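You operate a simulated robot arm through the tools that you are given. There is no shell and no other tool. Be economical: measure what you need, move in short steps, check, and stop when the job is done.

You are at the controls of a simulated robot arm. One attempt, no reset.

JOB
Take the white pad on the top of the blue drum and put it away on the top of the spill kit table. Then put the jug from the top of the grey drum on the top of the wall table. Then put three of the red caps from the top of the hold table on the dark belt. Then take the open bottle on the top of the hold table and put it away on the second shelf from the bottom of the blue rack. Then take the clear bottle on the top of the pack table and put it away on the shelf under the air panel. Then pull the pack table drawer open. Do these in the order given. Set down upright: jug, open bottle, clear bottle.

The check looks at the end state, three seconds after you hand in, the way a careful person would. Anything else that was tipped, shoved, dropped, spilled or broken makes it a failure. Lids that push on must go on centred and level and be pressed home; caps that screw on are set level and turned clockwise until they are tight.

ROBOT AND FRAMES
A 7-joint arm with a fingered hand on a trunk, on a base that drives. Base frame: it is fixed to the floor where the robot stands at the start and does not move with it; the origin is under the middle of the robot, x ahead of it, y to its left, z up; the surface under the hand at the start is at about z = 0.868. Readings come in m, degrees, newtons and seconds.
With the tool pointing down near the work surface it reaches from about 0.2 to 0.74 m from the robot's upright axis, wherever it stands. Its first joint turns from -166.0 to 166.0 degrees. Places, roughly: clear bottle (7x7x23 cm) [0.5, 4.9, 0.9]; dark belt (160x19 cm) [-2.22, 4.98, 0.76]; jug [0.5, 1.25, 1]; open bottle (12x7x24 cm) [0.4, 3.1, 0.9]; pack table drawer [0.3, 5.7, 0.7]; red cap (4x4x2 cm) [0.7, 2.3, 0.8]; second shelf of the blue rack [-3.7, -2.6, 0.6]; shelf under the air panel (27x17 cm) [-3.08, 3.76, 0.6]; top of the spill kit table [0.7, -1, 0.8]; top of the wall table [-1.5, -2.5, 0.8]; white pad [0.5, 0, 1]. Payload 4 kg.
The tool frame sits at the grasp point between the pads (the TCP): z along the fingers, y along the line on which they close. The tips reach 0.028 m beyond it. The gripper opens to 0.168 m. The gripper's body begins 0.079 m behind the TCP. The gripper is a hand of 4 fingers: y runs from the thumb to the fingers, the wrist lies at [0, 0, -0.249] in the tool frame, and closing takes about 1.5 s.
Orientation is that of the tool frame in the base frame, as a unit quaternion [x, y, z, w]. With the fingers straight down and closing along the base's y, the tool's x points along the base's -x, its y along +y and its z along -z.

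CONTROLS
- The arm moves only by the tool step_arm. Its argument "targets" is a list that holds one entry, the list of rows, each a list of 6 numbers: the shift along the tool's x, y, z in m, then the turn, a rotation vector about the tool's x, y, z in degrees. In form: [[[dx, dy, dz, rx, ry, rz], ...]]. A call has 1 to 10 rows; each row is the pose to reach, as a shift and turn from the pose commanded when the call began, along the tool's axes at that moment. "claw" is the closure, from 0 (fully open) to 1 (shut), set as the call begins (left out, the last holds). A row lasts 0.2 s, in which the tool goes at most 0.05 m and 8.6 degrees; a call with a longer step from one row to the next is refused whole, and so is a gripper value outside its range. Where a pose cannot be reached the arm comes as near as it can. A force on the tool above 40 N (or 10 N above the force at the start of the call, whichever is more), or a blocked arm, ends the call early, and 0.2 s more pass. Each finger travels about 0.153 m/s and halts on what it meets, pressing with about 26 N; the grip force reading is that of the motor and also rises with nothing between the fingers. The clock runs only during rows and for 0.2 s after the last one: add rows that repeat a pose to give the fingers time. The reply holds the time, the measured pose of the TCP, the force on the tool along the base axes, the opening and the grip force, in the units named above and with some noise, with the torque about the TCP (base axes, N m) and any sound that the robot's microphone picked up.
- Cameras (640 x 400 px; columns grow to the right, rows downward): "scene" is now at [0.0106, 0.1344, 1.4967]; the picture's right is [-0.42, -0.91, 0.00], its down [-0.64, 0.29, -0.71] and it looks along [0.64, -0.29, -0.71] (base axes); focal length 265 px, centre (320, 200). "wrist" rides on the gripper at [0.06, -0.06, -0.11] in the tool frame; the picture's right is [0.71, 0.71, 0.00], its down [-0.56, 0.56, -0.61] and it looks along [-0.43, 0.43, 0.79] (tool axes); focal length 265 px, centre (320, 200). There is no depth. A picture from a camera that has moved, and an enlarged one, comes with that camera's place and axes in the base frame and with its lens. The place of the scene camera against the robot may be out by one fixed shift of up to 0.025 m in any direction.
- camera(camera): a new picture of that camera. The clock stands still meanwhile.
- raise_lower(by): slides the trunk up (or, below 0, down) by that many m; the arm and the scene camera ride with it, the base frame stays. It gives what a move gives, with no picture.
- roll_base(legs): drives the robot by 1 to 6 legs, each [ahead, turn to the left] in m and degrees, along the robot's own axes; the way and the turn of a leg run together, so that a leg with both is an arc; at most 1.5 m and 180 degrees a leg. The arm and the cameras ride along, it lands a little off, and it stops where it bumps. It gives what a move gives.
- curl_fingers(finger1, finger2, finger3, thumb_bend): sets how far each is bent, from 0 (flat) to 1 (curled in); at 0.3 the hand is open as for a grip, at 0.7 the pads meet at the TCP. One left out holds its place. A second passes; each finger stops where it meets its share of the squeeze, and holds until it gets a number again. A gripper value or a shape takes the hand back. It gives what a move gives, with no picture; readings hold the bend of each and the force on the fingers (four entries, about 0 where the hand has none), thumb and palm.
- hand_shape(shape): the hand has 4 fingers and takes this shape, open, in about a second: jaw (thumb against the fingers, like two jaws); tri (thumb and two fingers); tip (a fingertip pinch); poke (one finger out to press); point (the index stretched); flat (the hand flat); cup (the hand cupped); fist (a fist). The gripper value then closes the fingers along that shape, each until it touches; the sizes above hold for jaw. It gives what a move gives, with no picture.
- aim_head(pan, tilt): turns the head with the scene camera to pan (to the left, within 155 degrees either way) and tilt (down, from -29 to 69), counted from straight ahead of the robot. It gives what a move gives.
- enlarge(camera, box): a new picture of the part [left, top, right, bottom] of that camera's present view, enlarged. The clock stands still meanwhile.
- sign_off(): hands the job in; it is judged then, once.

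Go step by step. Nothing tells you exact positions but the pictures and the camera data: compare them with the known pose of the tool, close in by small moves and look again before you grip or let go. The budget is 217 turns and 218 pictures, counting those below and the enlarged ones. Unless the task says otherwise, let go and move clear before handing in.

The tools are called after "Emit:" by a JSON object that holds its "op" and its "data". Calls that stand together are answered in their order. step_arm: Moves the arm, as the interface text tells. Its arguments: {"type":"object","properties":{"targets":{"type":"array","items":{"type":"array","items":{"type":"array","items":{"type":"number"}}}},"claw":{"type":"number"}},"required":["targets"]} The other tools are called the same way: raise_lower (by) slides the trunk up or down; hand_shape (shape) gives the hand a shape; curl_fingers (finger1, finger2, finger3, thumb_bend) moves the fingers one by one; roll_base (legs) drives the base; aim_head (pan, tilt) turns the head that bears the scene camera; camera (camera) takes a picture; enlarge (camera, box) takes an enlarged picture of a part of a camera's view; sign_off () hands the job in.

At the start:

```text
time_s: 0.0
tcp_pos: [0.4444, -0.0695, 1.0948]
tcp_rot: [0.0, 1.0, 0.0, 0.0]
contact_force: [0.6, 0.3, -0.7]
wrist_torque: [-0.03, 0.0, -0.02]
width: 0.1678
gripper_force: 0.1
shape: jaw
bend: [0.3, 0.3, 0.3, 0.3]
finger forces: [0.0, 0.0, 0.0, 0.1, 0.0, 0.0]
trunk travel left (down, up): [-0.5, 0.09]
robot x, y, heading: [-0.0003, -0.0001, -0.3]
head pan, tilt: [-24.6, 45.0]
```

scene: 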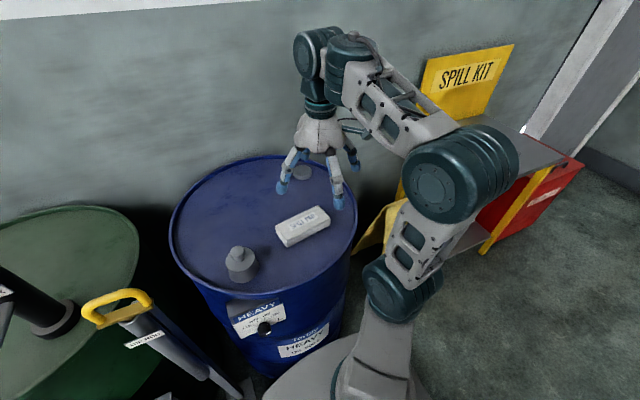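
wrist: 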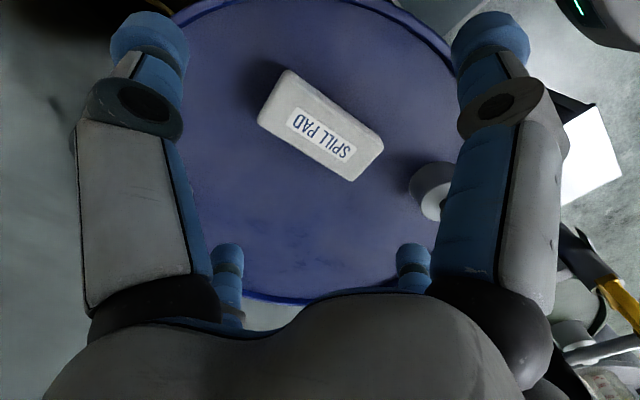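

The white pad lies on the blue drum near (0.475, -0.035), its long side roughly along y. I turn the hand by about 84° so that it closes across the pad, and move over it.

Emit:
{"op": "step_arm", "data": {"targets": [[[-0.004, 0.004, 0.005, 0, 0, 8.4], [-0.008, 0.008, 0.01, 0, 0, 16.8], [-0.012, 0.012, 0.02, 0, 0, 25.2], [-0.016, 0.016, 0.03, 0, 0, 33.6], [-0.02, 0.02, 0.04, 0, 0, 42], [-0.024, 0.024, 0.05, 0, 0, 50.4], [-0.028, 0.028, 0.06, 0, 0, 58.8], [-0.03, 0.032, 0.07, 0, 0, 67.2], [-0.032, 0.035, 0.08, 0, 0, 75.6], [-0.034, 0.037, 0.09, 0, 0, 84]]], "claw": 0}}

Emit:
{"op": "camera", "data": {"camera": "wrist"}}

Emit:
{"op": "camera", "data": {"camera": "scene"}}

```text
time_s: 2.2
tcp_pos: [0.4794, -0.0324, 1.0035]
tcp_rot: [0.67, 0.742, 0.001, -0.001]
contact_force: [-0.4, -0.1, 0.3]
wrist_torque: [0.04, 0.02, -0.01]
width: 0.168
gripper_force: 0.1
shape: jaw
bend: [0.3, 0.3, 0.3, 0.3]
finger forces: [0.1, 0.1, 0.0, 0.1, 0.1, 0.0]
trunk travel left (down, up): [-0.5, 0.09]
robot x, y, heading: [0.001, -0.0007, 0.5]
head pan, tilt: [-24.6, 45.0]
```

```text
215 pictures are left
camera wrist: at [0.4142, 0.0211, 1.1145], right [0.63, 0.78, 0.0], down [0.61, -0.5, 0.61], along [0.48, -0.39, -0.79], focal length 265 px, centre (320, 200)
```

wrist: 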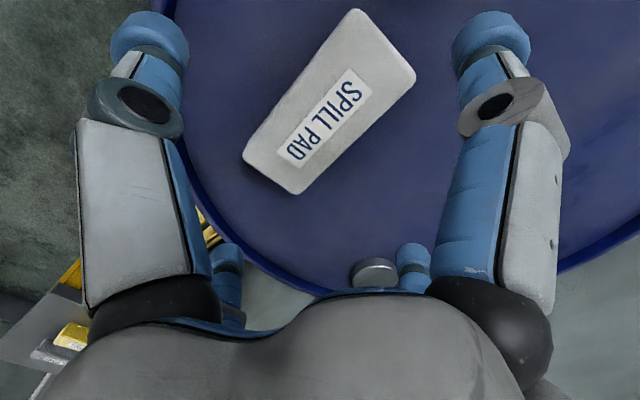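

```text
214 pictures are left
camera scene: at [0.0106, 0.1345, 1.4967], right [-0.42, -0.91, 0.0], down [-0.64, 0.29, -0.71], along [0.64, -0.29, -0.71], focal length 265 px, centre (320, 200)
```

scene: 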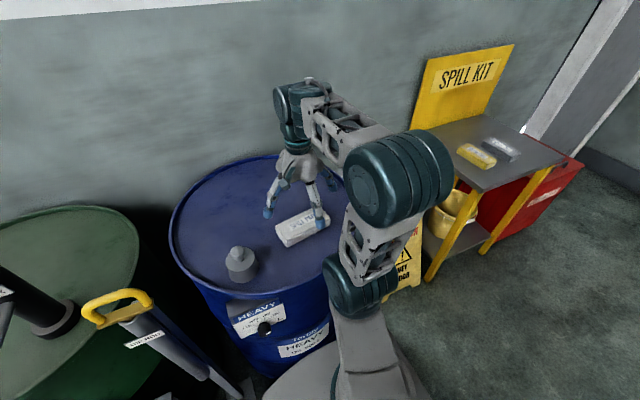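

The hand is over the pad and the four fingers stand in a cross around it. I lower in two steps and look before closing.

Emit:
{"op": "step_arm", "data": {"targets": [[[0, 0, 0.03, 0, 0, -1], [0, 0, 0.06, 0, 0, -3], [0, 0, 0.09, 0, 0, -3], [0, 0, 0.09, 0, 0, -3]]]}}

Emit:
{"op": "camera", "data": {"camera": "wrist"}}

Emit:
{"op": "enlarge", "data": {"camera": "scene", "box": [200, 130, 380, 280]}}

```text
time_s: 3.2
tcp_pos: [0.4791, -0.0322, 0.9127]
tcp_rot: [0.649, 0.76, 0.0, 0.001]
contact_force: [-0.9, -0.4, 0.0]
wrist_torque: [0.02, -0.01, 0.0]
width: 0.1681
gripper_force: 0.0
shape: jaw
bend: [0.3, 0.3, 0.3, 0.3]
finger forces: [0.0, 0.0, 0.0, 0.0, 0.1, 0.1]
trunk travel left (down, up): [-0.5, 0.09]
robot x, y, heading: [-0.0004, -0.0016, -0.0]
head pan, tilt: [-24.6, 45.0]
```

```text
213 pictures are left
camera wrist: at [0.4111, 0.0182, 1.0236], right [0.59, 0.81, 0.0], down [0.64, -0.46, 0.61], along [0.5, -0.36, -0.79], focal length 265 px, centre (320, 200)
```

wrist: 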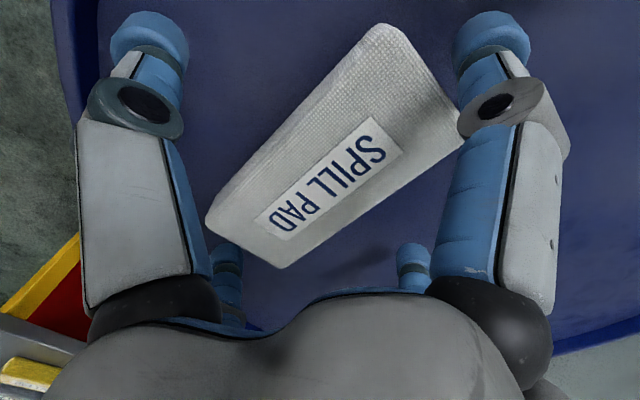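

```text
2.67 times, centred on (290, 205) of scene
camera zoom: at [0.0107, 0.1345, 1.4967], right [-0.42, -0.91, 0.0], down [-0.64, 0.29, -0.71], along [0.64, -0.29, -0.71], focal length 706 px, centre (400, 187)
```

zoom: 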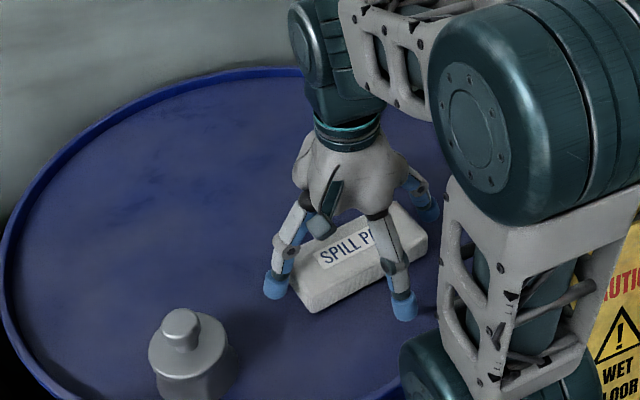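

The pad is about 14.5 x 6.5 x 2.2 cm and sits centred under the hand. I go down the last centimetre and close.

Emit:
{"op": "step_arm", "data": {"targets": [[[0, 0, 0.006, 0, 0, 0], [0, 0, 0.012, 0, 0, 0], [0, 0, 0.012, 0, 0, 0]]]}}

Emit:
{"op": "step_arm", "data": {"targets": [[[0, 0, 0, 0, 0, 0], [0, 0, 0, 0, 0, 0], [0, 0, 0, 0, 0, 0], [0, 0, 0, 0, 0, 0], [0, 0, 0, 0, 0, 0], [0, 0, 0, 0, 0, 0], [0, 0, 0, 0, 0, 0], [0, 0, 0, 0, 0, 0]]], "claw": 1}}

Emit:
{"op": "camera", "data": {"camera": "wrist"}}

```text
time_s: 4.0
tcp_pos: [0.4783, -0.0311, 0.9017]
tcp_rot: [0.649, 0.76, -0.001, 0.0]
contact_force: [-0.3, 0.4, -0.1]
wrist_torque: [0.02, -0.02, -0.02]
width: 0.1679
gripper_force: 0.1
shape: jaw
bend: [0.3, 0.3, 0.3, 0.3]
finger forces: [0.0, 0.0, 0.0, 0.0, 0.1, 0.1]
trunk travel left (down, up): [-0.5, 0.09]
robot x, y, heading: [-0.0017, -0.0013, -0.1]
head pan, tilt: [-24.6, 45.0]
```

```text
time_s: 5.8
tcp_pos: [0.4785, -0.0319, 0.9021]
tcp_rot: [0.649, 0.761, 0.001, 0.0]
contact_force: [-0.4, 0.3, -0.1]
wrist_torque: [0.01, -0.01, 0.03]
width: 0.0909
gripper_force: 26.3
shape: jaw
bend: [0.25, 0.79, 0.25, 0.42]
finger forces: [33.0, 23.8, 32.7, 0.1, 24.0, 0.0]
trunk travel left (down, up): [-0.5, 0.09]
robot x, y, heading: [0.0013, 0.0011, -0.2]
head pan, tilt: [-24.6, 45.0]
```

```text
211 pictures are left
camera wrist: at [0.4107, 0.0178, 1.0124], right [0.59, 0.81, 0.0], down [0.64, -0.46, 0.61], along [0.5, -0.36, -0.79], focal length 265 px, centre (320, 200)
```

wrist: 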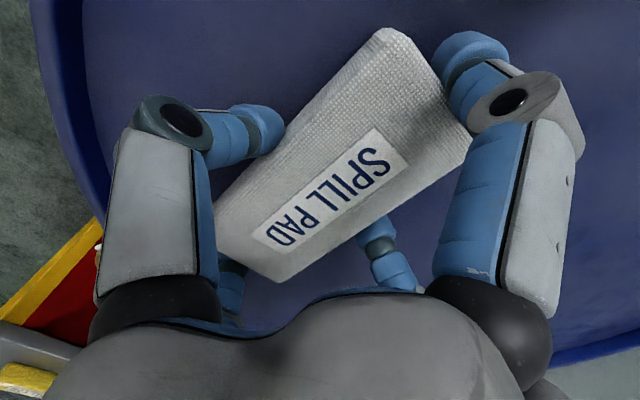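

All four fingers press on the pad. I lift it a little and check the hold.

Emit:
{"op": "step_arm", "data": {"targets": [[[0, 0, -0.02, 0, 0, 0], [0, 0, -0.05, 0, 0, 0], [0, 0, -0.08, 0, 0, 0], [0, 0, -0.11, 0, 0, 0], [0, 0, -0.14, 0, 0, 0]]]}}

Emit:
{"op": "camera", "data": {"camera": "wrist"}}

Emit:
{"op": "aim_head", "data": {"pan": -60, "tilt": 35}}

Emit:
{"op": "camera", "data": {"camera": "scene"}}

```text
time_s: 7.0
tcp_pos: [0.4798, -0.0313, 1.0421]
tcp_rot: [0.649, 0.761, 0.0, 0.0]
contact_force: [-0.8, 0.4, -0.6]
wrist_torque: [-0.01, -0.02, 0.01]
width: 0.0909
gripper_force: 25.7
shape: jaw
bend: [0.25, 0.79, 0.25, 0.42]
finger forces: [32.6, 23.9, 32.8, 0.0, 24.0, 0.0]
trunk travel left (down, up): [-0.5, 0.09]
robot x, y, heading: [-0.0002, -0.0019, 0.0]
head pan, tilt: [-24.6, 45.0]
```

```text
210 pictures are left
camera wrist: at [0.4113, 0.0185, 1.1528], right [0.59, 0.81, 0.0], down [0.64, -0.46, 0.61], along [0.5, -0.36, -0.79], focal length 265 px, centre (320, 200)
```

wrist: 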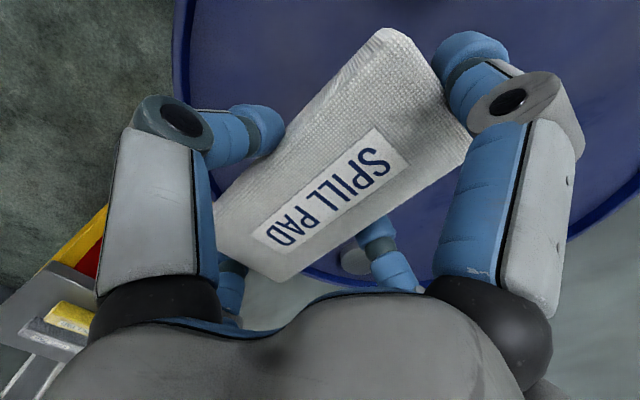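

```text
time_s: 8.0
tcp_pos: [0.4793, -0.0308, 1.0423]
tcp_rot: [0.651, 0.759, 0.001, 0.0]
contact_force: [0.4, -0.4, -0.3]
wrist_torque: [0.0, 0.02, 0.01]
width: 0.0907
gripper_force: 26.1
shape: jaw
bend: [0.25, 0.79, 0.25, 0.42]
finger forces: [32.6, 23.9, 32.7, 0.0, 24.0, 0.1]
trunk travel left (down, up): [-0.5, 0.09]
robot x, y, heading: [-0.0008, 0.0006, -0.0]
head pan, tilt: [-60.0, 35.0]
```

```text
209 pictures are left
camera scene: at [-0.0192, 0.0922, 1.5115], right [-0.87, -0.5, 0.0], down [-0.29, 0.5, -0.82], along [0.41, -0.71, -0.57], focal length 265 px, centre (320, 200)
```

scene: 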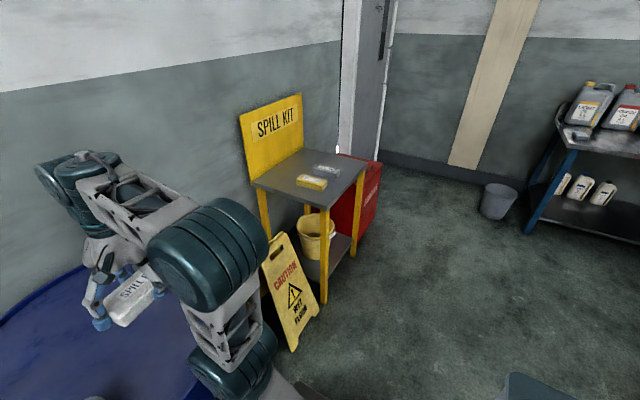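

The pad is held. The spill kit table top spans roughly x 0.46–0.87, y −0.75 to −1.24, with free space at its back. Before driving I look round behind the robot.

Emit:
{"op": "aim_head", "data": {"pan": -115, "tilt": 40}}

Emit:
{"op": "camera", "data": {"camera": "scene"}}

Emit:
{"op": "aim_head", "data": {"pan": -155, "tilt": 35}}

Emit:
{"op": "camera", "data": {"camera": "scene"}}

Emit:
{"op": "aim_head", "data": {"pan": 130, "tilt": 30}}

Emit:
{"op": "camera", "data": {"camera": "scene"}}

Emit:
{"op": "aim_head", "data": {"pan": 75, "tilt": 30}}

Emit:
{"op": "camera", "data": {"camera": "scene"}}

```text
time_s: 9.2
tcp_pos: [0.4797, -0.0315, 1.0425]
tcp_rot: [0.649, 0.761, 0.001, 0.0]
contact_force: [0.6, -0.5, -1.5]
wrist_torque: [0.01, -0.01, 0.0]
width: 0.0904
gripper_force: 26.4
shape: jaw
bend: [0.25, 0.79, 0.25, 0.42]
finger forces: [32.5, 23.9, 32.6, 0.0, 24.0, 0.1]
trunk travel left (down, up): [-0.5, 0.09]
robot x, y, heading: [0.0014, 0.0012, 0.1]
head pan, tilt: [-115.0, 40.0]
```

```text
208 pictures are left
camera scene: at [-0.0992, 0.0913, 1.5039], right [-0.91, 0.42, 0.0], down [0.27, 0.58, -0.77], along [-0.32, -0.69, -0.64], focal length 265 px, centre (320, 200)
```

scene: 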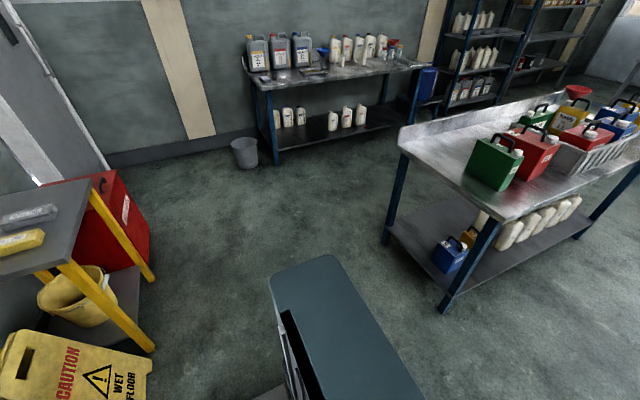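

```text
time_s: 10.3
tcp_pos: [0.4805, -0.0324, 1.0406]
tcp_rot: [0.649, 0.761, 0.0, 0.0]
contact_force: [-0.5, -0.3, -1.0]
wrist_torque: [-0.02, -0.04, -0.01]
width: 0.091
gripper_force: 25.5
shape: jaw
bend: [0.25, 0.79, 0.25, 0.42]
finger forces: [32.6, 23.9, 32.8, 0.0, 24.0, 0.0]
trunk travel left (down, up): [-0.5, 0.09]
robot x, y, heading: [0.0012, 0.0011, -0.2]
head pan, tilt: [-154.7, 35.0]
```

```text
207 pictures are left
camera scene: at [-0.1429, 0.1307, 1.5115], right [-0.43, 0.9, 0.0], down [0.52, 0.25, -0.82], along [-0.74, -0.35, -0.57], focal length 265 px, centre (320, 200)
```

scene: 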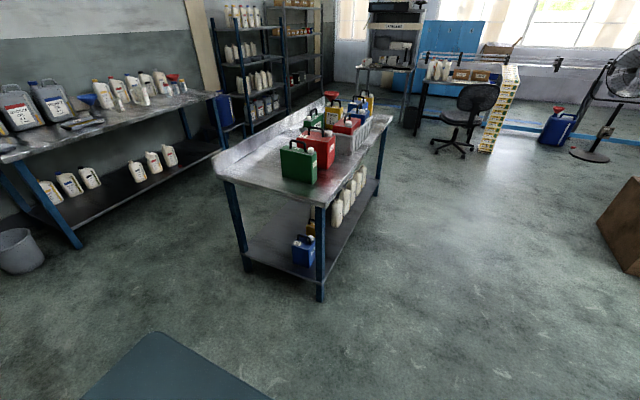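

```text
time_s: 14.2
tcp_pos: [0.4795, -0.0318, 1.0421]
tcp_rot: [0.65, 0.76, 0.0, -0.001]
contact_force: [0.2, -0.8, -1.0]
wrist_torque: [-0.01, -0.01, 0.02]
width: 0.0907
gripper_force: 26.1
shape: jaw
bend: [0.25, 0.79, 0.25, 0.42]
finger forces: [32.7, 23.8, 32.6, 0.0, 23.9, 0.1]
trunk travel left (down, up): [-0.5, 0.09]
robot x, y, heading: [-0.0002, -0.0008, 0.0]
head pan, tilt: [130.0, 30.0]
```

```text
206 pictures are left
camera scene: at [-0.1214, 0.2377, 1.5193], right [0.77, 0.64, 0.0], down [0.32, -0.38, -0.87], along [-0.56, 0.66, -0.5], focal length 265 px, centre (320, 200)
```

scene: 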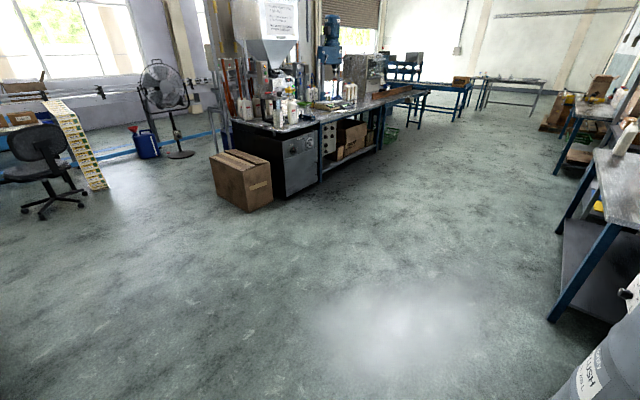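

```text
time_s: 15.5
tcp_pos: [0.4789, -0.0311, 1.0423]
tcp_rot: [0.65, 0.76, 0.0, 0.0]
contact_force: [1.3, -0.4, -1.6]
wrist_torque: [0.0, -0.01, -0.03]
width: 0.0908
gripper_force: 26.3
shape: jaw
bend: [0.25, 0.79, 0.25, 0.42]
finger forces: [32.6, 23.9, 32.6, 0.1, 24.0, 0.0]
trunk travel left (down, up): [-0.5, 0.09]
robot x, y, heading: [0.0008, 0.0007, -0.2]
head pan, tilt: [75.0, 30.0]
```

```text
205 pictures are left
camera scene: at [-0.04, 0.2558, 1.5193], right [0.97, -0.26, 0.0], down [-0.13, -0.48, -0.87], along [0.22, 0.84, -0.5], focal length 265 px, centre (320, 200)
```

scene: 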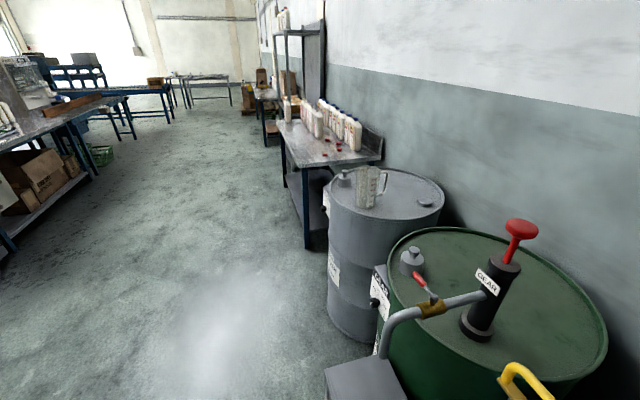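

The blue-grey slab is the robot's own shoulder, and the floor behind is clear up to the mixing table at x≈−1.0. I back off, turn and drive along to face the spill kit table from x≈−0.4, y≈−1.

Emit:
{"op": "roll_base", "data": {"legs": [[-0.4, 0], [0, -90], [0.97, 0], [0, 90]]}}

Emit:
{"op": "aim_head", "data": {"pan": 0, "tilt": 40}}

Emit:
{"op": "camera", "data": {"camera": "scene"}}

```text
time_s: 30.2
tcp_pos: [0.0846, -0.9966, 1.0425]
tcp_rot: [0.653, 0.758, -0.001, 0.0]
contact_force: [0.1, -0.2, -0.9]
wrist_torque: [0.04, -0.03, 0.0]
width: 0.0904
gripper_force: 25.6
shape: jaw
bend: [0.25, 0.79, 0.25, 0.43]
finger forces: [32.3, 23.9, 32.7, 0.0, 23.1, 0.0]
trunk travel left (down, up): [-0.5, 0.09]
robot x, y, heading: [-0.3948, -0.9615, -0.8]
head pan, tilt: [75.0, 30.0]
```

```text
time_s: 31.6
tcp_pos: [0.0845, -0.9962, 1.0421]
tcp_rot: [0.652, 0.758, 0.0, 0.0]
contact_force: [-0.1, -0.1, -0.8]
wrist_torque: [-0.01, 0.02, 0.0]
width: 0.0903
gripper_force: 25.7
shape: jaw
bend: [0.25, 0.79, 0.25, 0.43]
finger forces: [32.3, 23.8, 32.6, 0.1, 23.0, 0.0]
trunk travel left (down, up): [-0.5, 0.09]
robot x, y, heading: [-0.3969, -0.9617, -0.7]
head pan, tilt: [0.0, 40.0]
```

```text
204 pictures are left
camera scene: at [-0.3714, -0.7925, 1.5039], right [-0.01, -1.0, 0.0], down [-0.64, 0.0, -0.77], along [0.77, -0.01, -0.64], focal length 265 px, centre (320, 200)
```

scene: 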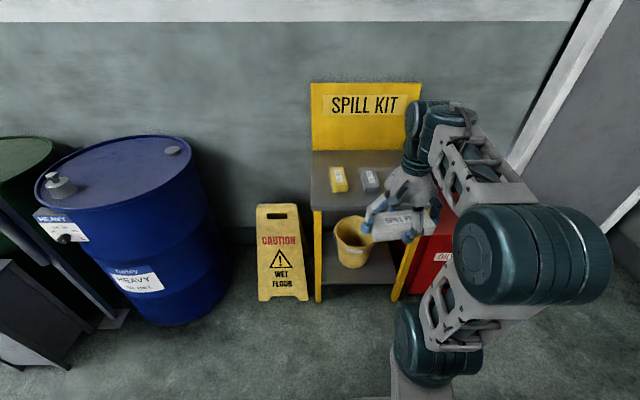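

The boxes on the table lie at y≈−0.88 and −1.03; the strip to the right (y≈−1.15) is free. I drive ahead, then turn the pad lengthwise and bring it over that strip.

Emit:
{"op": "roll_base", "data": {"legs": [[0.42, 0]]}}

Emit:
{"op": "step_arm", "data": {"targets": [[[-0.0174, 0.013, 0, 0, 0, -8.2], [-0.0348, 0.026, 0, 0, 0, -16.4], [-0.0522, 0.039, 0, 0, 0, -24.6], [-0.0696, 0.052, 0, 0, 0, -32.8], [-0.087, 0.065, 0, 0, 0, -41], [-0.104, 0.078, 0, 0, 0, -49.2], [-0.122, 0.091, 0, 0, 0, -57.4], [-0.139, 0.104, 0, 0, 0, -65.6], [-0.157, 0.117, 0, 0, 0, -73.8], [-0.174, 0.13, 0, 0, 0, -82]]]}}

Emit:
{"op": "camera", "data": {"camera": "wrist"}}

Emit:
{"op": "camera", "data": {"camera": "scene"}}

```text
time_s: 34.2
tcp_pos: [0.512, -0.9999, 1.0418]
tcp_rot: [0.653, 0.757, -0.001, 0.0]
contact_force: [0.9, 0.0, 0.4]
wrist_torque: [-0.02, -0.01, 0.03]
width: 0.0902
gripper_force: 26.2
shape: jaw
bend: [0.25, 0.79, 0.25, 0.43]
finger forces: [32.2, 23.8, 32.7, 0.1, 23.2, 0.1]
trunk travel left (down, up): [-0.5, 0.09]
robot x, y, heading: [0.0304, -0.9642, -0.4]
head pan, tilt: [0.0, 40.0]
```

```text
time_s: 36.5
tcp_pos: [0.6645, -1.1536, 1.0412]
tcp_rot: [-0.006, 1.0, 0.001, -0.001]
contact_force: [-0.5, -0.7, -0.8]
wrist_torque: [-0.01, 0.02, 0.02]
width: 0.09
gripper_force: 26.1
shape: jaw
bend: [0.25, 0.79, 0.25, 0.43]
finger forces: [32.4, 23.7, 32.7, 0.1, 23.0, 0.0]
trunk travel left (down, up): [-0.5, 0.09]
robot x, y, heading: [0.0326, -0.9664, -0.5]
head pan, tilt: [0.0, 40.0]
```

```text
203 pictures are left
camera wrist: at [0.6056, -1.2136, 1.1511], right [-0.72, 0.7, 0.0], down [0.55, 0.56, 0.61], along [0.43, 0.44, -0.79], focal length 265 px, centre (320, 200)
```

wrist: 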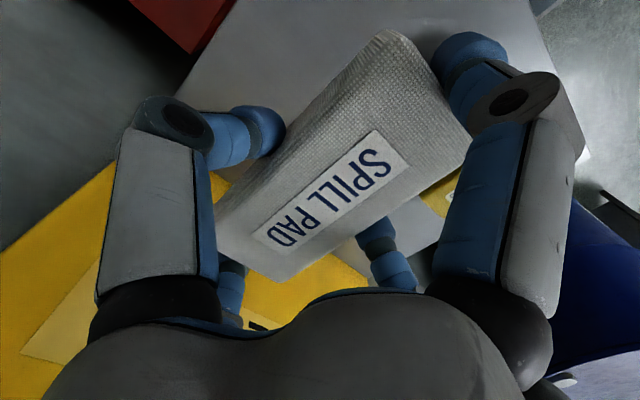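

```text
202 pictures are left
camera scene: at [0.0538, -0.7961, 1.5039], right [-0.01, -1.0, 0.0], down [-0.64, 0.01, -0.77], along [0.77, -0.01, -0.64], focal length 265 px, centre (320, 200)
```

scene: 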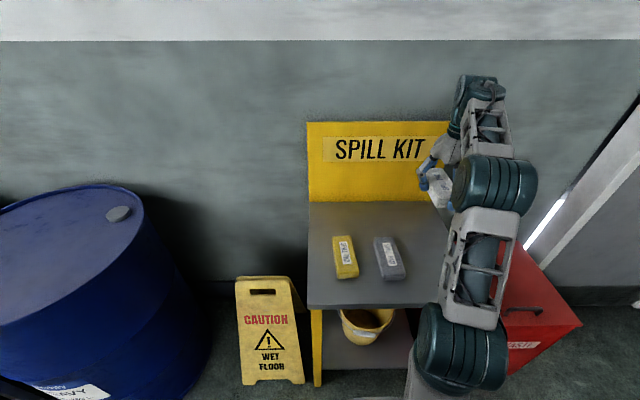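

The pad hangs over the free strip on the right of the table. I lower it in steps, watching for contact.

Emit:
{"op": "step_arm", "data": {"targets": [[[0, 0, 0.04, 0, 0, 0], [0, 0, 0.08, 0, 0, 0], [0, 0, 0.12, 0, 0, 0], [0, 0, 0.16, 0, 0, 0], [0, 0, 0.175, 0, 0, 0], [0, 0, 0.175, 0, 0, 0]]]}}

Emit:
{"op": "camera", "data": {"camera": "wrist"}}

Emit:
{"op": "enlarge", "data": {"camera": "scene", "box": [300, 120, 500, 320]}}

```text
time_s: 37.9
tcp_pos: [0.6634, -1.1544, 0.8664]
tcp_rot: [-0.005, 1.0, 0.0, 0.0]
contact_force: [0.3, 1.1, -1.0]
wrist_torque: [-0.01, -0.02, 0.03]
width: 0.0897
gripper_force: 26.2
shape: jaw
bend: [0.25, 0.79, 0.25, 0.43]
finger forces: [32.2, 23.5, 32.5, 0.1, 22.8, 0.1]
trunk travel left (down, up): [-0.5, 0.09]
robot x, y, heading: [0.0312, -0.9639, -0.8]
head pan, tilt: [0.0, 40.0]
```

```text
201 pictures are left
camera wrist: at [0.6052, -1.2151, 0.9763], right [-0.71, 0.7, 0.0], down [0.55, 0.56, 0.61], along [0.43, 0.44, -0.79], focal length 265 px, centre (320, 200)
```

wrist: 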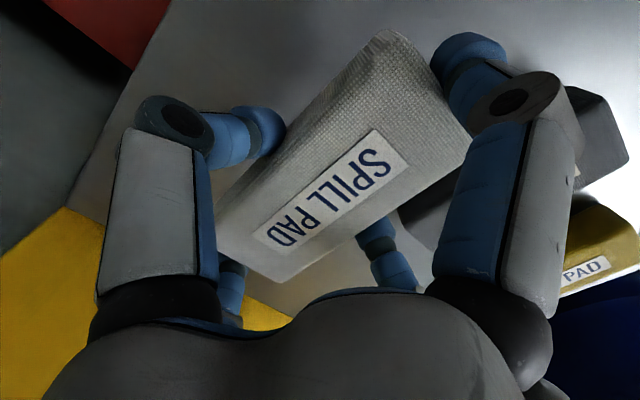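

```text
2.00 times, centred on (400, 220) of scene
camera zoom: at [0.0535, -0.7961, 1.5039], right [-0.01, -1.0, 0.0], down [-0.64, 0.01, -0.77], along [0.77, -0.01, -0.64], focal length 530 px, centre (160, 160)
```

zoom: 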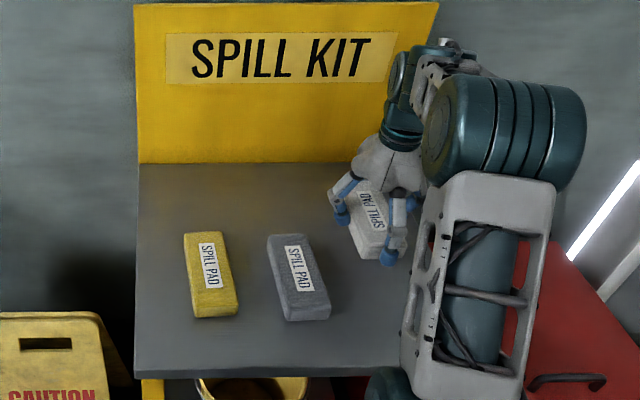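

Still clear of the table top. I continue down in small steps.

Emit:
{"op": "step_arm", "data": {"targets": [[[0, 0, 0.008, 0, 0, 0], [0, 0, 0.016, 0, 0, 0], [0, 0, 0.022, 0, 0, 0], [0, 0, 0.022, 0, 0, 0]]]}}

Emit:
{"op": "step_arm", "data": {"targets": [[[0, 0, 0.003, 0, 0, 0], [0, 0, 0.006, 0, 0, 0], [0, 0, 0.006, 0, 0, 0]]]}}

Emit:
{"op": "camera", "data": {"camera": "wrist"}}

```text
time_s: 38.9
tcp_pos: [0.6637, -1.1545, 0.8439]
tcp_rot: [-0.004, 1.0, 0.0, 0.0]
contact_force: [-0.3, 0.4, -0.4]
wrist_torque: [0.0, -0.02, 0.0]
width: 0.09
gripper_force: 26.2
shape: jaw
bend: [0.25, 0.79, 0.25, 0.43]
finger forces: [32.2, 23.5, 32.6, 0.0, 22.8, 0.1]
trunk travel left (down, up): [-0.5, 0.09]
robot x, y, heading: [0.0298, -0.9655, -0.4]
head pan, tilt: [0.0, 40.0]
```

```text
time_s: 39.6
tcp_pos: [0.6639, -1.153, 0.8386]
tcp_rot: [-0.004, 1.0, 0.0, 0.0]
contact_force: [-0.1, 0.1, -1.1]
wrist_torque: [0.01, -0.02, 0.01]
width: 0.0897
gripper_force: 26.2
shape: jaw
bend: [0.25, 0.79, 0.25, 0.43]
finger forces: [32.1, 23.4, 32.6, 0.0, 22.8, 0.1]
trunk travel left (down, up): [-0.5, 0.09]
robot x, y, heading: [0.0303, -0.9636, -0.5]
head pan, tilt: [0.0, 40.0]
```

```text
199 pictures are left
camera wrist: at [0.6045, -1.2137, 0.9494], right [-0.71, 0.7, 0.0], down [0.55, 0.56, 0.61], along [0.43, 0.44, -0.79], focal length 265 px, centre (320, 200)
```

wrist: 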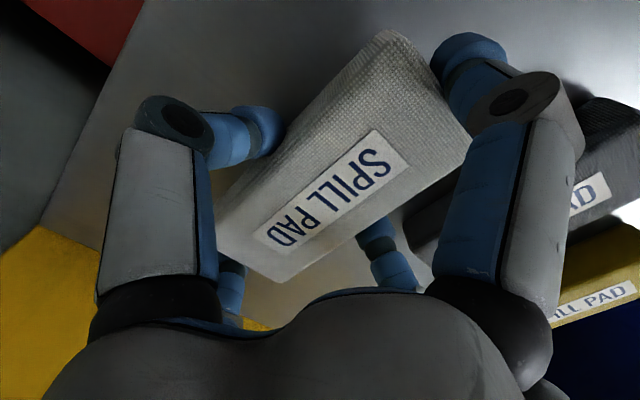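

No contact yet; the table seems slightly lower than expected, so I keep lowering in small steps.

Emit:
{"op": "step_arm", "data": {"targets": [[[0, 0, 0.004, 0, 0, 0], [0, 0, 0.008, 0, 0, 0], [0, 0, 0.012, 0, 0, 0], [0, 0, 0.012, 0, 0, 0]]]}}

Emit:
{"op": "step_arm", "data": {"targets": [[[0, 0, 0.003, 0, 0, 0], [0, 0, 0.006, 0, 0, 0], [0, 0, 0.006, 0, 0, 0]]]}}

Emit:
{"op": "camera", "data": {"camera": "wrist"}}

```text
time_s: 40.6
tcp_pos: [0.6638, -1.1538, 0.8263]
tcp_rot: [-0.004, 1.0, -0.001, -0.001]
contact_force: [0.6, 0.0, -0.4]
wrist_torque: [0.01, -0.02, 0.01]
width: 0.0899
gripper_force: 25.5
shape: jaw
bend: [0.25, 0.79, 0.25, 0.43]
finger forces: [32.2, 23.6, 32.6, 0.1, 22.8, 0.0]
trunk travel left (down, up): [-0.5, 0.09]
robot x, y, heading: [0.0313, -0.9653, -0.4]
head pan, tilt: [0.0, 40.0]
```

```text
time_s: 41.5
tcp_pos: [0.6629, -1.1525, 0.8196]
tcp_rot: [-0.005, 1.0, 0.0, 0.0]
contact_force: [0.3, -0.1, -0.7]
wrist_torque: [-0.01, -0.01, 0.01]
width: 0.0899
gripper_force: 26.0
shape: jaw
bend: [0.25, 0.79, 0.25, 0.43]
finger forces: [32.3, 23.5, 32.6, 0.0, 22.8, 0.0]
trunk travel left (down, up): [-0.5, 0.09]
robot x, y, heading: [0.0317, -0.9661, -0.5]
head pan, tilt: [0.0, 40.0]
```

```text
198 pictures are left
camera wrist: at [0.6047, -1.214, 0.931], right [-0.71, 0.7, 0.0], down [0.55, 0.56, 0.61], along [0.43, 0.44, -0.79], focal length 265 px, centre (320, 200)
```

wrist: 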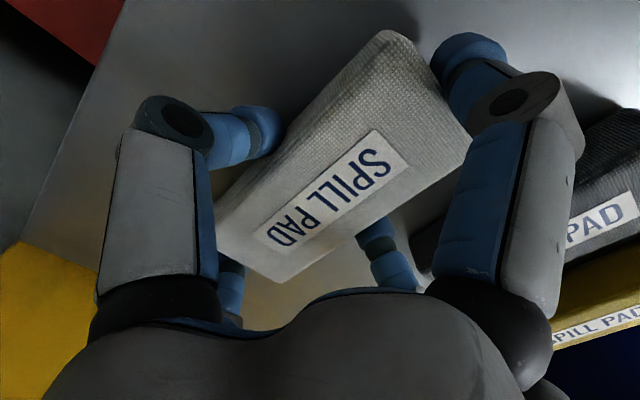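

Still not touching; shadows say about one to two centimetres remain. I continue.

Emit:
{"op": "step_arm", "data": {"targets": [[[0, 0, 0.004, 0, 0, 0], [0, 0, 0.008, 0, 0, 0], [0, 0, 0.008, 0, 0, 0]]]}}

Emit:
{"op": "step_arm", "data": {"targets": [[[0, 0, 0.003, 0, 0, 0], [0, 0, 0.006, 0, 0, 0], [0, 0, 0.006, 0, 0, 0]]]}}

Emit:
{"op": "step_arm", "data": {"targets": [[[0, 0, 0.002, 0, 0, 0], [0, 0, 0.004, 0, 0, 0], [0, 0, 0.004, 0, 0, 0]]]}}

Emit:
{"op": "camera", "data": {"camera": "wrist"}}

```text
time_s: 42.2
tcp_pos: [0.6641, -1.1518, 0.8142]
tcp_rot: [-0.005, 1.0, 0.001, 0.002]
contact_force: [0.2, -0.1, 14.0]
wrist_torque: [0.08, 0.37, -0.03]
width: 0.0895
gripper_force: 26.1
shape: jaw
bend: [0.24, 0.79, 0.24, 0.43]
finger forces: [32.9, 24.8, 32.8, 0.0, 23.3, 0.0]
trunk travel left (down, up): [-0.5, 0.09]
robot x, y, heading: [0.0301, -0.9658, -0.6]
head pan, tilt: [0.0, 40.0]
```

```text
time_s: 42.8
tcp_pos: [0.6654, -1.1535, 0.8131]
tcp_rot: [-0.005, 1.0, -0.003, 0.004]
contact_force: [-6.6, 2.4, 24.0]
wrist_torque: [0.16, 0.88, -0.05]
width: 0.0896
gripper_force: 26.7
shape: jaw
bend: [0.23, 0.79, 0.24, 0.43]
finger forces: [33.0, 28.6, 31.9, 0.0, 25.8, 0.0]
trunk travel left (down, up): [-0.5, 0.09]
robot x, y, heading: [0.0302, -0.9649, -0.4]
head pan, tilt: [0.0, 40.0]
stopped in row 2: the force on the tool passed its limit at 43 N (the readings are from after the stop); the commanded pose is now the measured one
```

```text
time_s: 43.3
tcp_pos: [0.666, -1.154, 0.8126]
tcp_rot: [-0.004, 1.0, -0.001, 0.007]
contact_force: [-5.9, 2.8, 24.9]
wrist_torque: [0.2, 1.14, -0.02]
width: 0.0894
gripper_force: 25.8
shape: jaw
bend: [0.22, 0.79, 0.24, 0.43]
finger forces: [31.9, 29.1, 31.1, 0.1, 25.9, 0.1]
trunk travel left (down, up): [-0.5, 0.09]
robot x, y, heading: [0.0296, -0.9659, -0.1]
head pan, tilt: [0.0, 40.0]
stopped in row 2: the force on the tool passed its limit at 43 N (the readings are from after the stop); the commanded pose is now the measured one
```

```text
197 pictures are left
camera wrist: at [0.6055, -1.2139, 0.9229], right [-0.71, 0.7, -0.01], down [0.54, 0.57, 0.62], along [0.44, 0.44, -0.78], focal length 265 px, centre (320, 200)
```

wrist: 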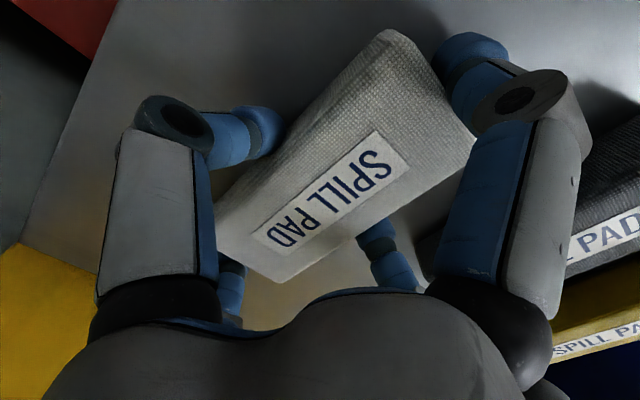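

The pad rests on the table (contact at TCP z≈0.815). I relax the push and open only partway, because the grey pad is close to one finger.

Emit:
{"op": "step_arm", "data": {"targets": [[[0, 0, -0.002, 0, 0, 0], [0, 0, -0.002, 0, 0, 0], [0, 0, -0.002, 0, 0, 0], [0, 0, -0.002, 0, 0, 0], [0, 0, -0.002, 0, 0, 0]]], "claw": 0.4}}

Emit:
{"op": "camera", "data": {"camera": "wrist"}}

```text
time_s: 44.5
tcp_pos: [0.668, -1.1528, 0.812]
tcp_rot: [-0.004, 1.0, -0.001, 0.005]
contact_force: [-0.7, -0.4, -0.8]
wrist_torque: [-0.02, 0.03, -0.05]
width: 0.1109
gripper_force: 0.1
shape: jaw
bend: [0.15, 0.3, 0.17, 0.3]
finger forces: [15.2, 0.0, 14.9, 0.0, 0.0, 0.0]
trunk travel left (down, up): [-0.5, 0.09]
robot x, y, heading: [0.0295, -0.9617, -0.2]
head pan, tilt: [0.0, 40.0]
```

```text
196 pictures are left
camera wrist: at [0.6075, -1.2141, 0.9216], right [-0.71, 0.7, -0.01], down [0.55, 0.56, 0.62], along [0.44, 0.44, -0.79], focal length 265 px, centre (320, 200)
```

wrist: 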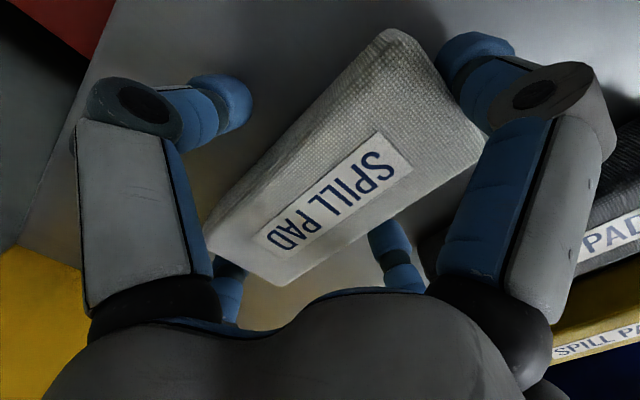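

Thumb and middle finger are free; the two end fingers still touch the pad, so I open just those.

Emit:
{"op": "curl_fingers", "data": {"finger1": 0, "finger3": 0}}

Emit:
{"op": "camera", "data": {"camera": "wrist"}}

```text
time_s: 45.5
tcp_pos: [0.6668, -1.1544, 0.8116]
tcp_rot: [-0.004, 1.0, -0.001, 0.005]
contact_force: [-0.4, -0.4, -0.2]
wrist_torque: [0.03, 0.0, -0.03]
width: 0.126
gripper_force: 0.1
shape: fingers
bend: [0.0, 0.3, 0.0, 0.3]
finger forces: [0.0, 0.0, 0.0, 0.0, 0.0, 0.1]
trunk travel left (down, up): [-0.5, 0.09]
robot x, y, heading: [0.0335, -0.9633, -0.6]
head pan, tilt: [0.0, 40.0]
```

```text
195 pictures are left
camera wrist: at [0.6073, -1.2141, 0.9217], right [-0.71, 0.7, -0.01], down [0.55, 0.56, 0.62], along [0.44, 0.44, -0.79], focal length 265 px, centre (320, 200)
```

wrist: 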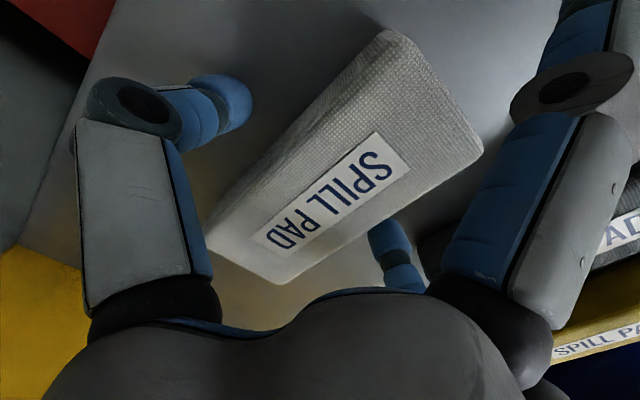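

The pad is free and flat on the table. I lift straight up and look at the result, then back the base away.

Emit:
{"op": "step_arm", "data": {"targets": [[[0, 0, -0.02, 0, 0, 0], [0, 0, -0.05, 0, 0, 0], [0, 0, -0.09, 0, 0, 0], [0, 0, -0.13, 0, 0, 0], [0, 0, -0.17, 0, 0, 0], [0, 0, -0.21, 0, 0, 0], [0, 0, -0.25, 0, 0, 0], [0, 0, -0.29, 0, 0, 0]]]}}

Emit:
{"op": "roll_base", "data": {"legs": [[-0.42, 0]]}}

Emit:
{"op": "camera", "data": {"camera": "scene"}}

```text
time_s: 47.3
tcp_pos: [0.6637, -1.1509, 1.1023]
tcp_rot: [-0.004, 1.0, -0.001, 0.004]
contact_force: [0.1, 0.4, 1.6]
wrist_torque: [0.0, -0.01, 0.02]
width: 0.1263
gripper_force: 0.1
shape: fingers
bend: [0.0, 0.3, 0.0, 0.3]
finger forces: [0.0, 0.1, 0.0, 0.0, 0.0, 0.0]
trunk travel left (down, up): [-0.5, 0.09]
robot x, y, heading: [0.0273, -0.9637, -0.7]
head pan, tilt: [0.0, 40.0]
```

```text
time_s: 49.9
tcp_pos: [0.2465, -1.1447, 1.1036]
tcp_rot: [-0.009, 1.0, -0.002, 0.005]
contact_force: [0.6, -0.5, 0.6]
wrist_torque: [-0.01, -0.01, -0.02]
width: 0.1261
gripper_force: 0.0
shape: fingers
bend: [0.0, 0.3, 0.0, 0.3]
finger forces: [0.1, 0.0, 0.1, 0.0, 0.0, 0.0]
trunk travel left (down, up): [-0.5, 0.09]
robot x, y, heading: [-0.3926, -0.9603, -0.0]
head pan, tilt: [0.0, 40.0]
```

```text
194 pictures are left
camera scene: at [-0.3682, -0.7942, 1.5039], right [0.0, -1.0, 0.0], down [-0.64, 0.0, -0.77], along [0.77, 0.0, -0.64], focal length 265 px, centre (320, 200)
```

scene: 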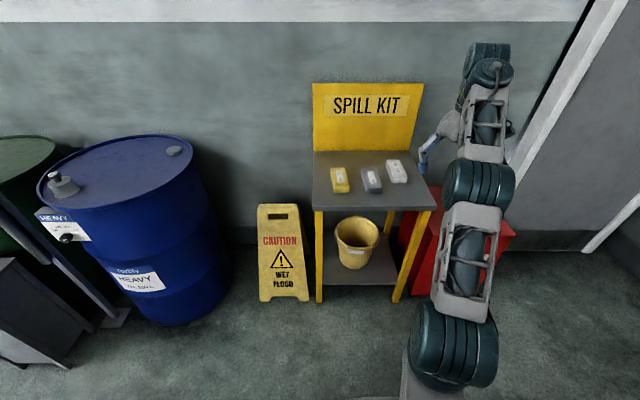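

The white pad is put away neatly. Next the jug on the grey drum: I bring the arm in front and drive to about (−0.4, 1.2), facing the drum.

Emit:
{"op": "hand_shape", "data": {"shape": "jaw"}}

Emit:
{"op": "step_arm", "data": {"targets": [[[0.022, 0.026, -0.007, 0, 0, 0], [0.045, 0.053, -0.013, 0, 0, 0], [0.067, 0.079, -0.02, 0, 0, 0], [0.09, 0.106, -0.026, 0, 0, 0], [0.112, 0.132, -0.033, 0, 0, 0], [0.135, 0.159, -0.04, 0, 0, 0], [0.157, 0.185, -0.046, 0, 0, 0]]], "claw": 0}}

Emit:
{"op": "roll_base", "data": {"legs": [[0, 90], [1.1, 0], [1.1, 0], [0, -90]]}}

Emit:
{"op": "aim_head", "data": {"pan": 0, "tilt": 38}}

Emit:
{"op": "camera", "data": {"camera": "scene"}}

```text
time_s: 50.8
tcp_pos: [0.2463, -1.1449, 1.1035]
tcp_rot: [-0.008, 1.0, -0.001, 0.005]
contact_force: [0.7, -0.2, 0.4]
wrist_torque: [0.03, -0.02, -0.02]
width: 0.1682
gripper_force: 0.2
shape: jaw
bend: [0.3, 0.3, 0.3, 0.3]
finger forces: [0.0, 0.0, 0.0, 0.0, 0.1, 0.0]
trunk travel left (down, up): [-0.5, 0.09]
robot x, y, heading: [-0.3881, -0.9641, 0.2]
head pan, tilt: [0.0, 40.0]
```

```text
time_s: 52.4
tcp_pos: [0.0831, -0.9597, 1.1457]
tcp_rot: [-0.009, 1.0, -0.001, 0.006]
contact_force: [0.2, 0.0, -0.2]
wrist_torque: [0.01, 0.01, 0.0]
width: 0.1678
gripper_force: 0.1
shape: jaw
bend: [0.3, 0.3, 0.3, 0.3]
finger forces: [0.0, 0.0, 0.0, 0.0, 0.0, 0.0]
trunk travel left (down, up): [-0.5, 0.09]
robot x, y, heading: [-0.3905, -0.9594, 0.2]
head pan, tilt: [0.0, 40.0]
```

```text
time_s: 70.8
tcp_pos: [0.0839, 1.2119, 1.1465]
tcp_rot: [-0.002, 1.0, -0.002, 0.005]
contact_force: [-0.1, 0.2, 0.5]
wrist_torque: [-0.01, -0.03, 0.0]
width: 0.1679
gripper_force: 0.1
shape: jaw
bend: [0.3, 0.3, 0.3, 0.3]
finger forces: [0.0, 0.1, 0.0, 0.1, 0.1, 0.1]
trunk travel left (down, up): [-0.5, 0.09]
robot x, y, heading: [-0.3887, 1.2171, -0.6]
head pan, tilt: [0.0, 40.0]
```

```text
time_s: 71.5
tcp_pos: [0.0844, 1.2122, 1.1456]
tcp_rot: [-0.002, 1.0, -0.001, 0.006]
contact_force: [0.3, -0.1, 0.4]
wrist_torque: [0.0, -0.06, -0.03]
width: 0.1678
gripper_force: 0.0
shape: jaw
bend: [0.3, 0.3, 0.3, 0.3]
finger forces: [0.0, 0.1, 0.0, 0.0, 0.1, 0.1]
trunk travel left (down, up): [-0.5, 0.09]
robot x, y, heading: [-0.3861, 1.2177, -0.9]
head pan, tilt: [0.0, 38.0]
```

```text
193 pictures are left
camera scene: at [-0.3642, 1.3848, 1.5069], right [-0.01, -1.0, 0.0], down [-0.62, 0.01, -0.79], along [0.79, -0.01, -0.62], focal length 265 px, centre (320, 200)
```

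scene: 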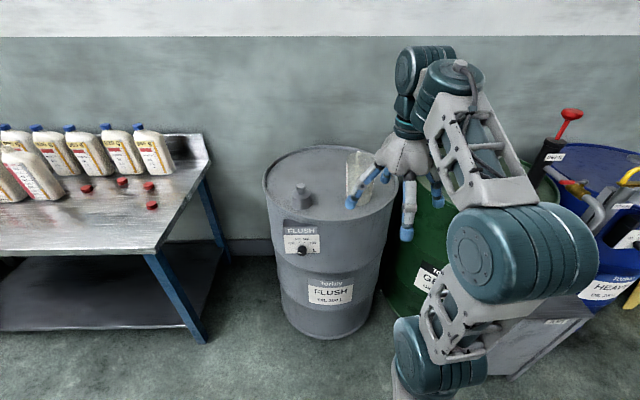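

The grey drum and the clear jug are ahead; the hand covers it partly. I shift the hand right and up to see the jug.

Emit:
{"op": "step_arm", "data": {"targets": [[[0, -0.04, -0.02, 0, 0, 0], [0, -0.08, -0.04, 0, 0, 0], [0, -0.12, -0.06, 0, 0, 0], [0, -0.16, -0.08, 0, 0, 0], [0, -0.2, -0.1, 0, 0, 0]]]}}

Emit:
{"op": "enlarge", "data": {"camera": "scene", "box": [240, 100, 440, 225]}}

Emit:
{"op": "camera", "data": {"camera": "wrist"}}

```text
time_s: 72.7
tcp_pos: [0.0788, 1.0359, 1.1874]
tcp_rot: [-0.002, 1.0, -0.002, 0.007]
contact_force: [0.2, -0.8, 0.2]
wrist_torque: [-0.04, 0.01, 0.01]
width: 0.1678
gripper_force: 0.0
shape: jaw
bend: [0.3, 0.3, 0.3, 0.3]
finger forces: [0.0, 0.0, 0.1, 0.1, 0.1, 0.1]
out of reach, approached as far as the arm can: row 3, 4, 5
trunk travel left (down, up): [-0.5, 0.09]
robot x, y, heading: [-0.3858, 1.2169, -1.0]
head pan, tilt: [0.0, 38.0]
```

```text
3.20 times, centred on (340, 162) of scene
camera zoom: at [-0.3642, 1.3851, 1.5069], right [-0.01, -1.0, 0.0], down [-0.62, 0.01, -0.79], along [0.79, -0.01, -0.62], focal length 848 px, centre (256, 320)
```

zoom: 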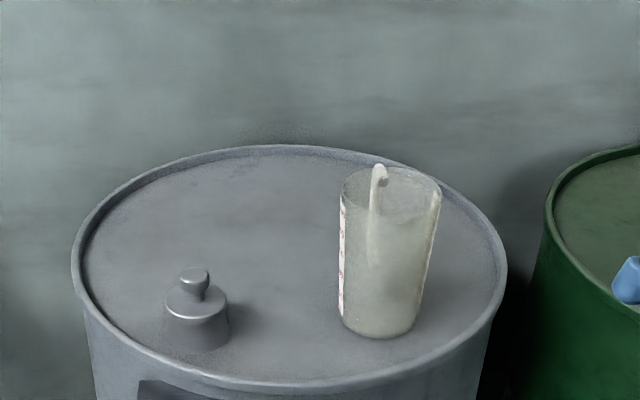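

```text
191 pictures are left
camera wrist: at [0.0182, 0.9761, 1.2973], right [-0.71, 0.7, -0.01], down [0.55, 0.56, 0.62], along [0.44, 0.43, -0.78], focal length 265 px, centre (320, 200)
```

wrist: 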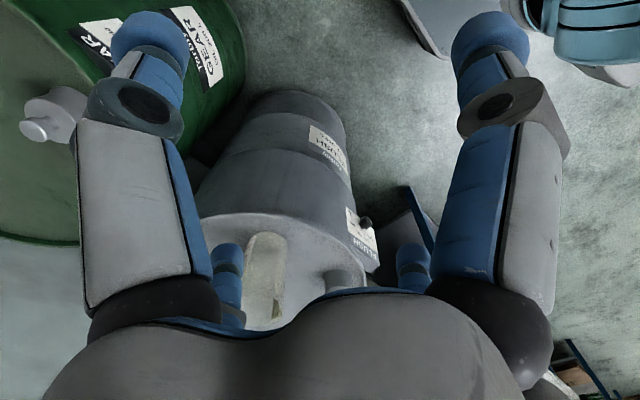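

The jug stands near (0.45, 1.23), about 10 cm across and 18 cm tall, its handle pointing away (+x). I will grip its body from above with the hand turned 45° so the handle lies between two fingers.

Emit:
{"op": "step_arm", "data": {"targets": [[[0, 0.03, 0, 0, 0, 7.5], [0, 0.06, 0, 0, 0, 15], [0, 0.09, 0, 0, 0, 22.5], [0, 0.12, 0, 0, 0, 30], [0, 0.15, 0, 0, 0, 37.5], [0, 0.18, 0, 0, 0, 45]]]}}

Emit:
{"op": "roll_base", "data": {"legs": [[0.33, 0]]}}

Emit:
{"op": "camera", "data": {"camera": "wrist"}}

Emit:
{"op": "camera", "data": {"camera": "scene"}}

```text
time_s: 74.0
tcp_pos: [0.0751, 1.2134, 1.186]
tcp_rot: [0.381, 0.924, 0.0, 0.005]
contact_force: [0.1, 0.7, 0.4]
wrist_torque: [0.0, -0.02, 0.03]
width: 0.1675
gripper_force: 0.0
shape: jaw
bend: [0.3, 0.3, 0.3, 0.3]
finger forces: [0.1, 0.1, 0.0, 0.0, 0.0, 0.0]
trunk travel left (down, up): [-0.5, 0.09]
robot x, y, heading: [-0.3942, 1.2166, -0.5]
head pan, tilt: [0.0, 38.0]
```

```text
time_s: 76.2
tcp_pos: [0.4062, 1.2053, 1.1863]
tcp_rot: [0.382, 0.924, 0.0, 0.006]
contact_force: [0.8, -0.3, 0.3]
wrist_torque: [-0.01, 0.0, -0.02]
width: 0.1675
gripper_force: 0.1
shape: jaw
bend: [0.3, 0.3, 0.3, 0.3]
finger forces: [0.1, 0.0, 0.0, 0.0, 0.0, 0.0]
trunk travel left (down, up): [-0.5, 0.09]
robot x, y, heading: [-0.065, 1.2112, -1.4]
head pan, tilt: [0.0, 38.0]
```

```text
190 pictures are left
camera wrist: at [0.3208, 1.2061, 1.2959], right [0.0, 1.0, 0.0], down [0.78, 0.0, 0.62], along [0.62, 0.0, -0.78], focal length 265 px, centre (320, 200)
```

wrist: 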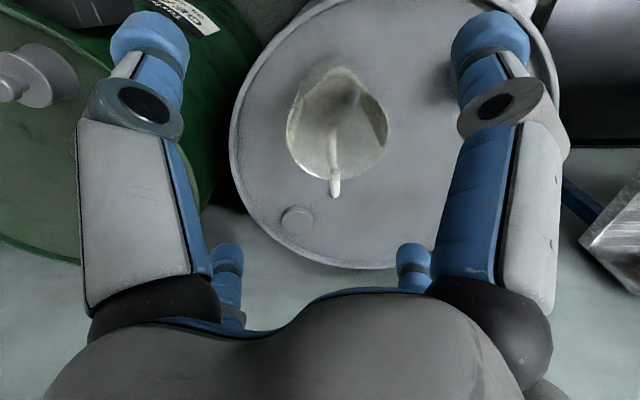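

```text
189 pictures are left
camera scene: at [-0.0336, 1.3796, 1.5069], right [-0.02, -1.0, 0.0], down [-0.62, 0.01, -0.79], along [0.79, -0.01, -0.62], focal length 265 px, centre (320, 200)
```

scene: 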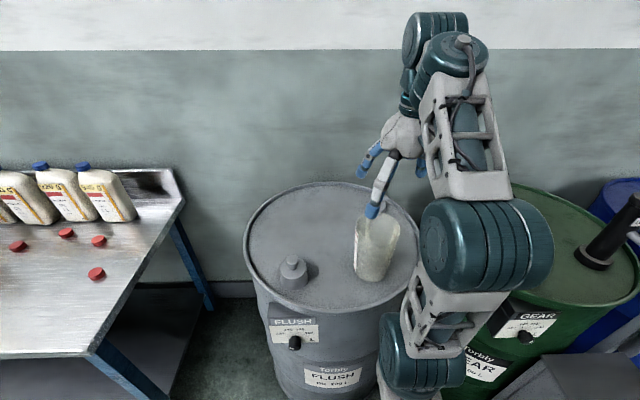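

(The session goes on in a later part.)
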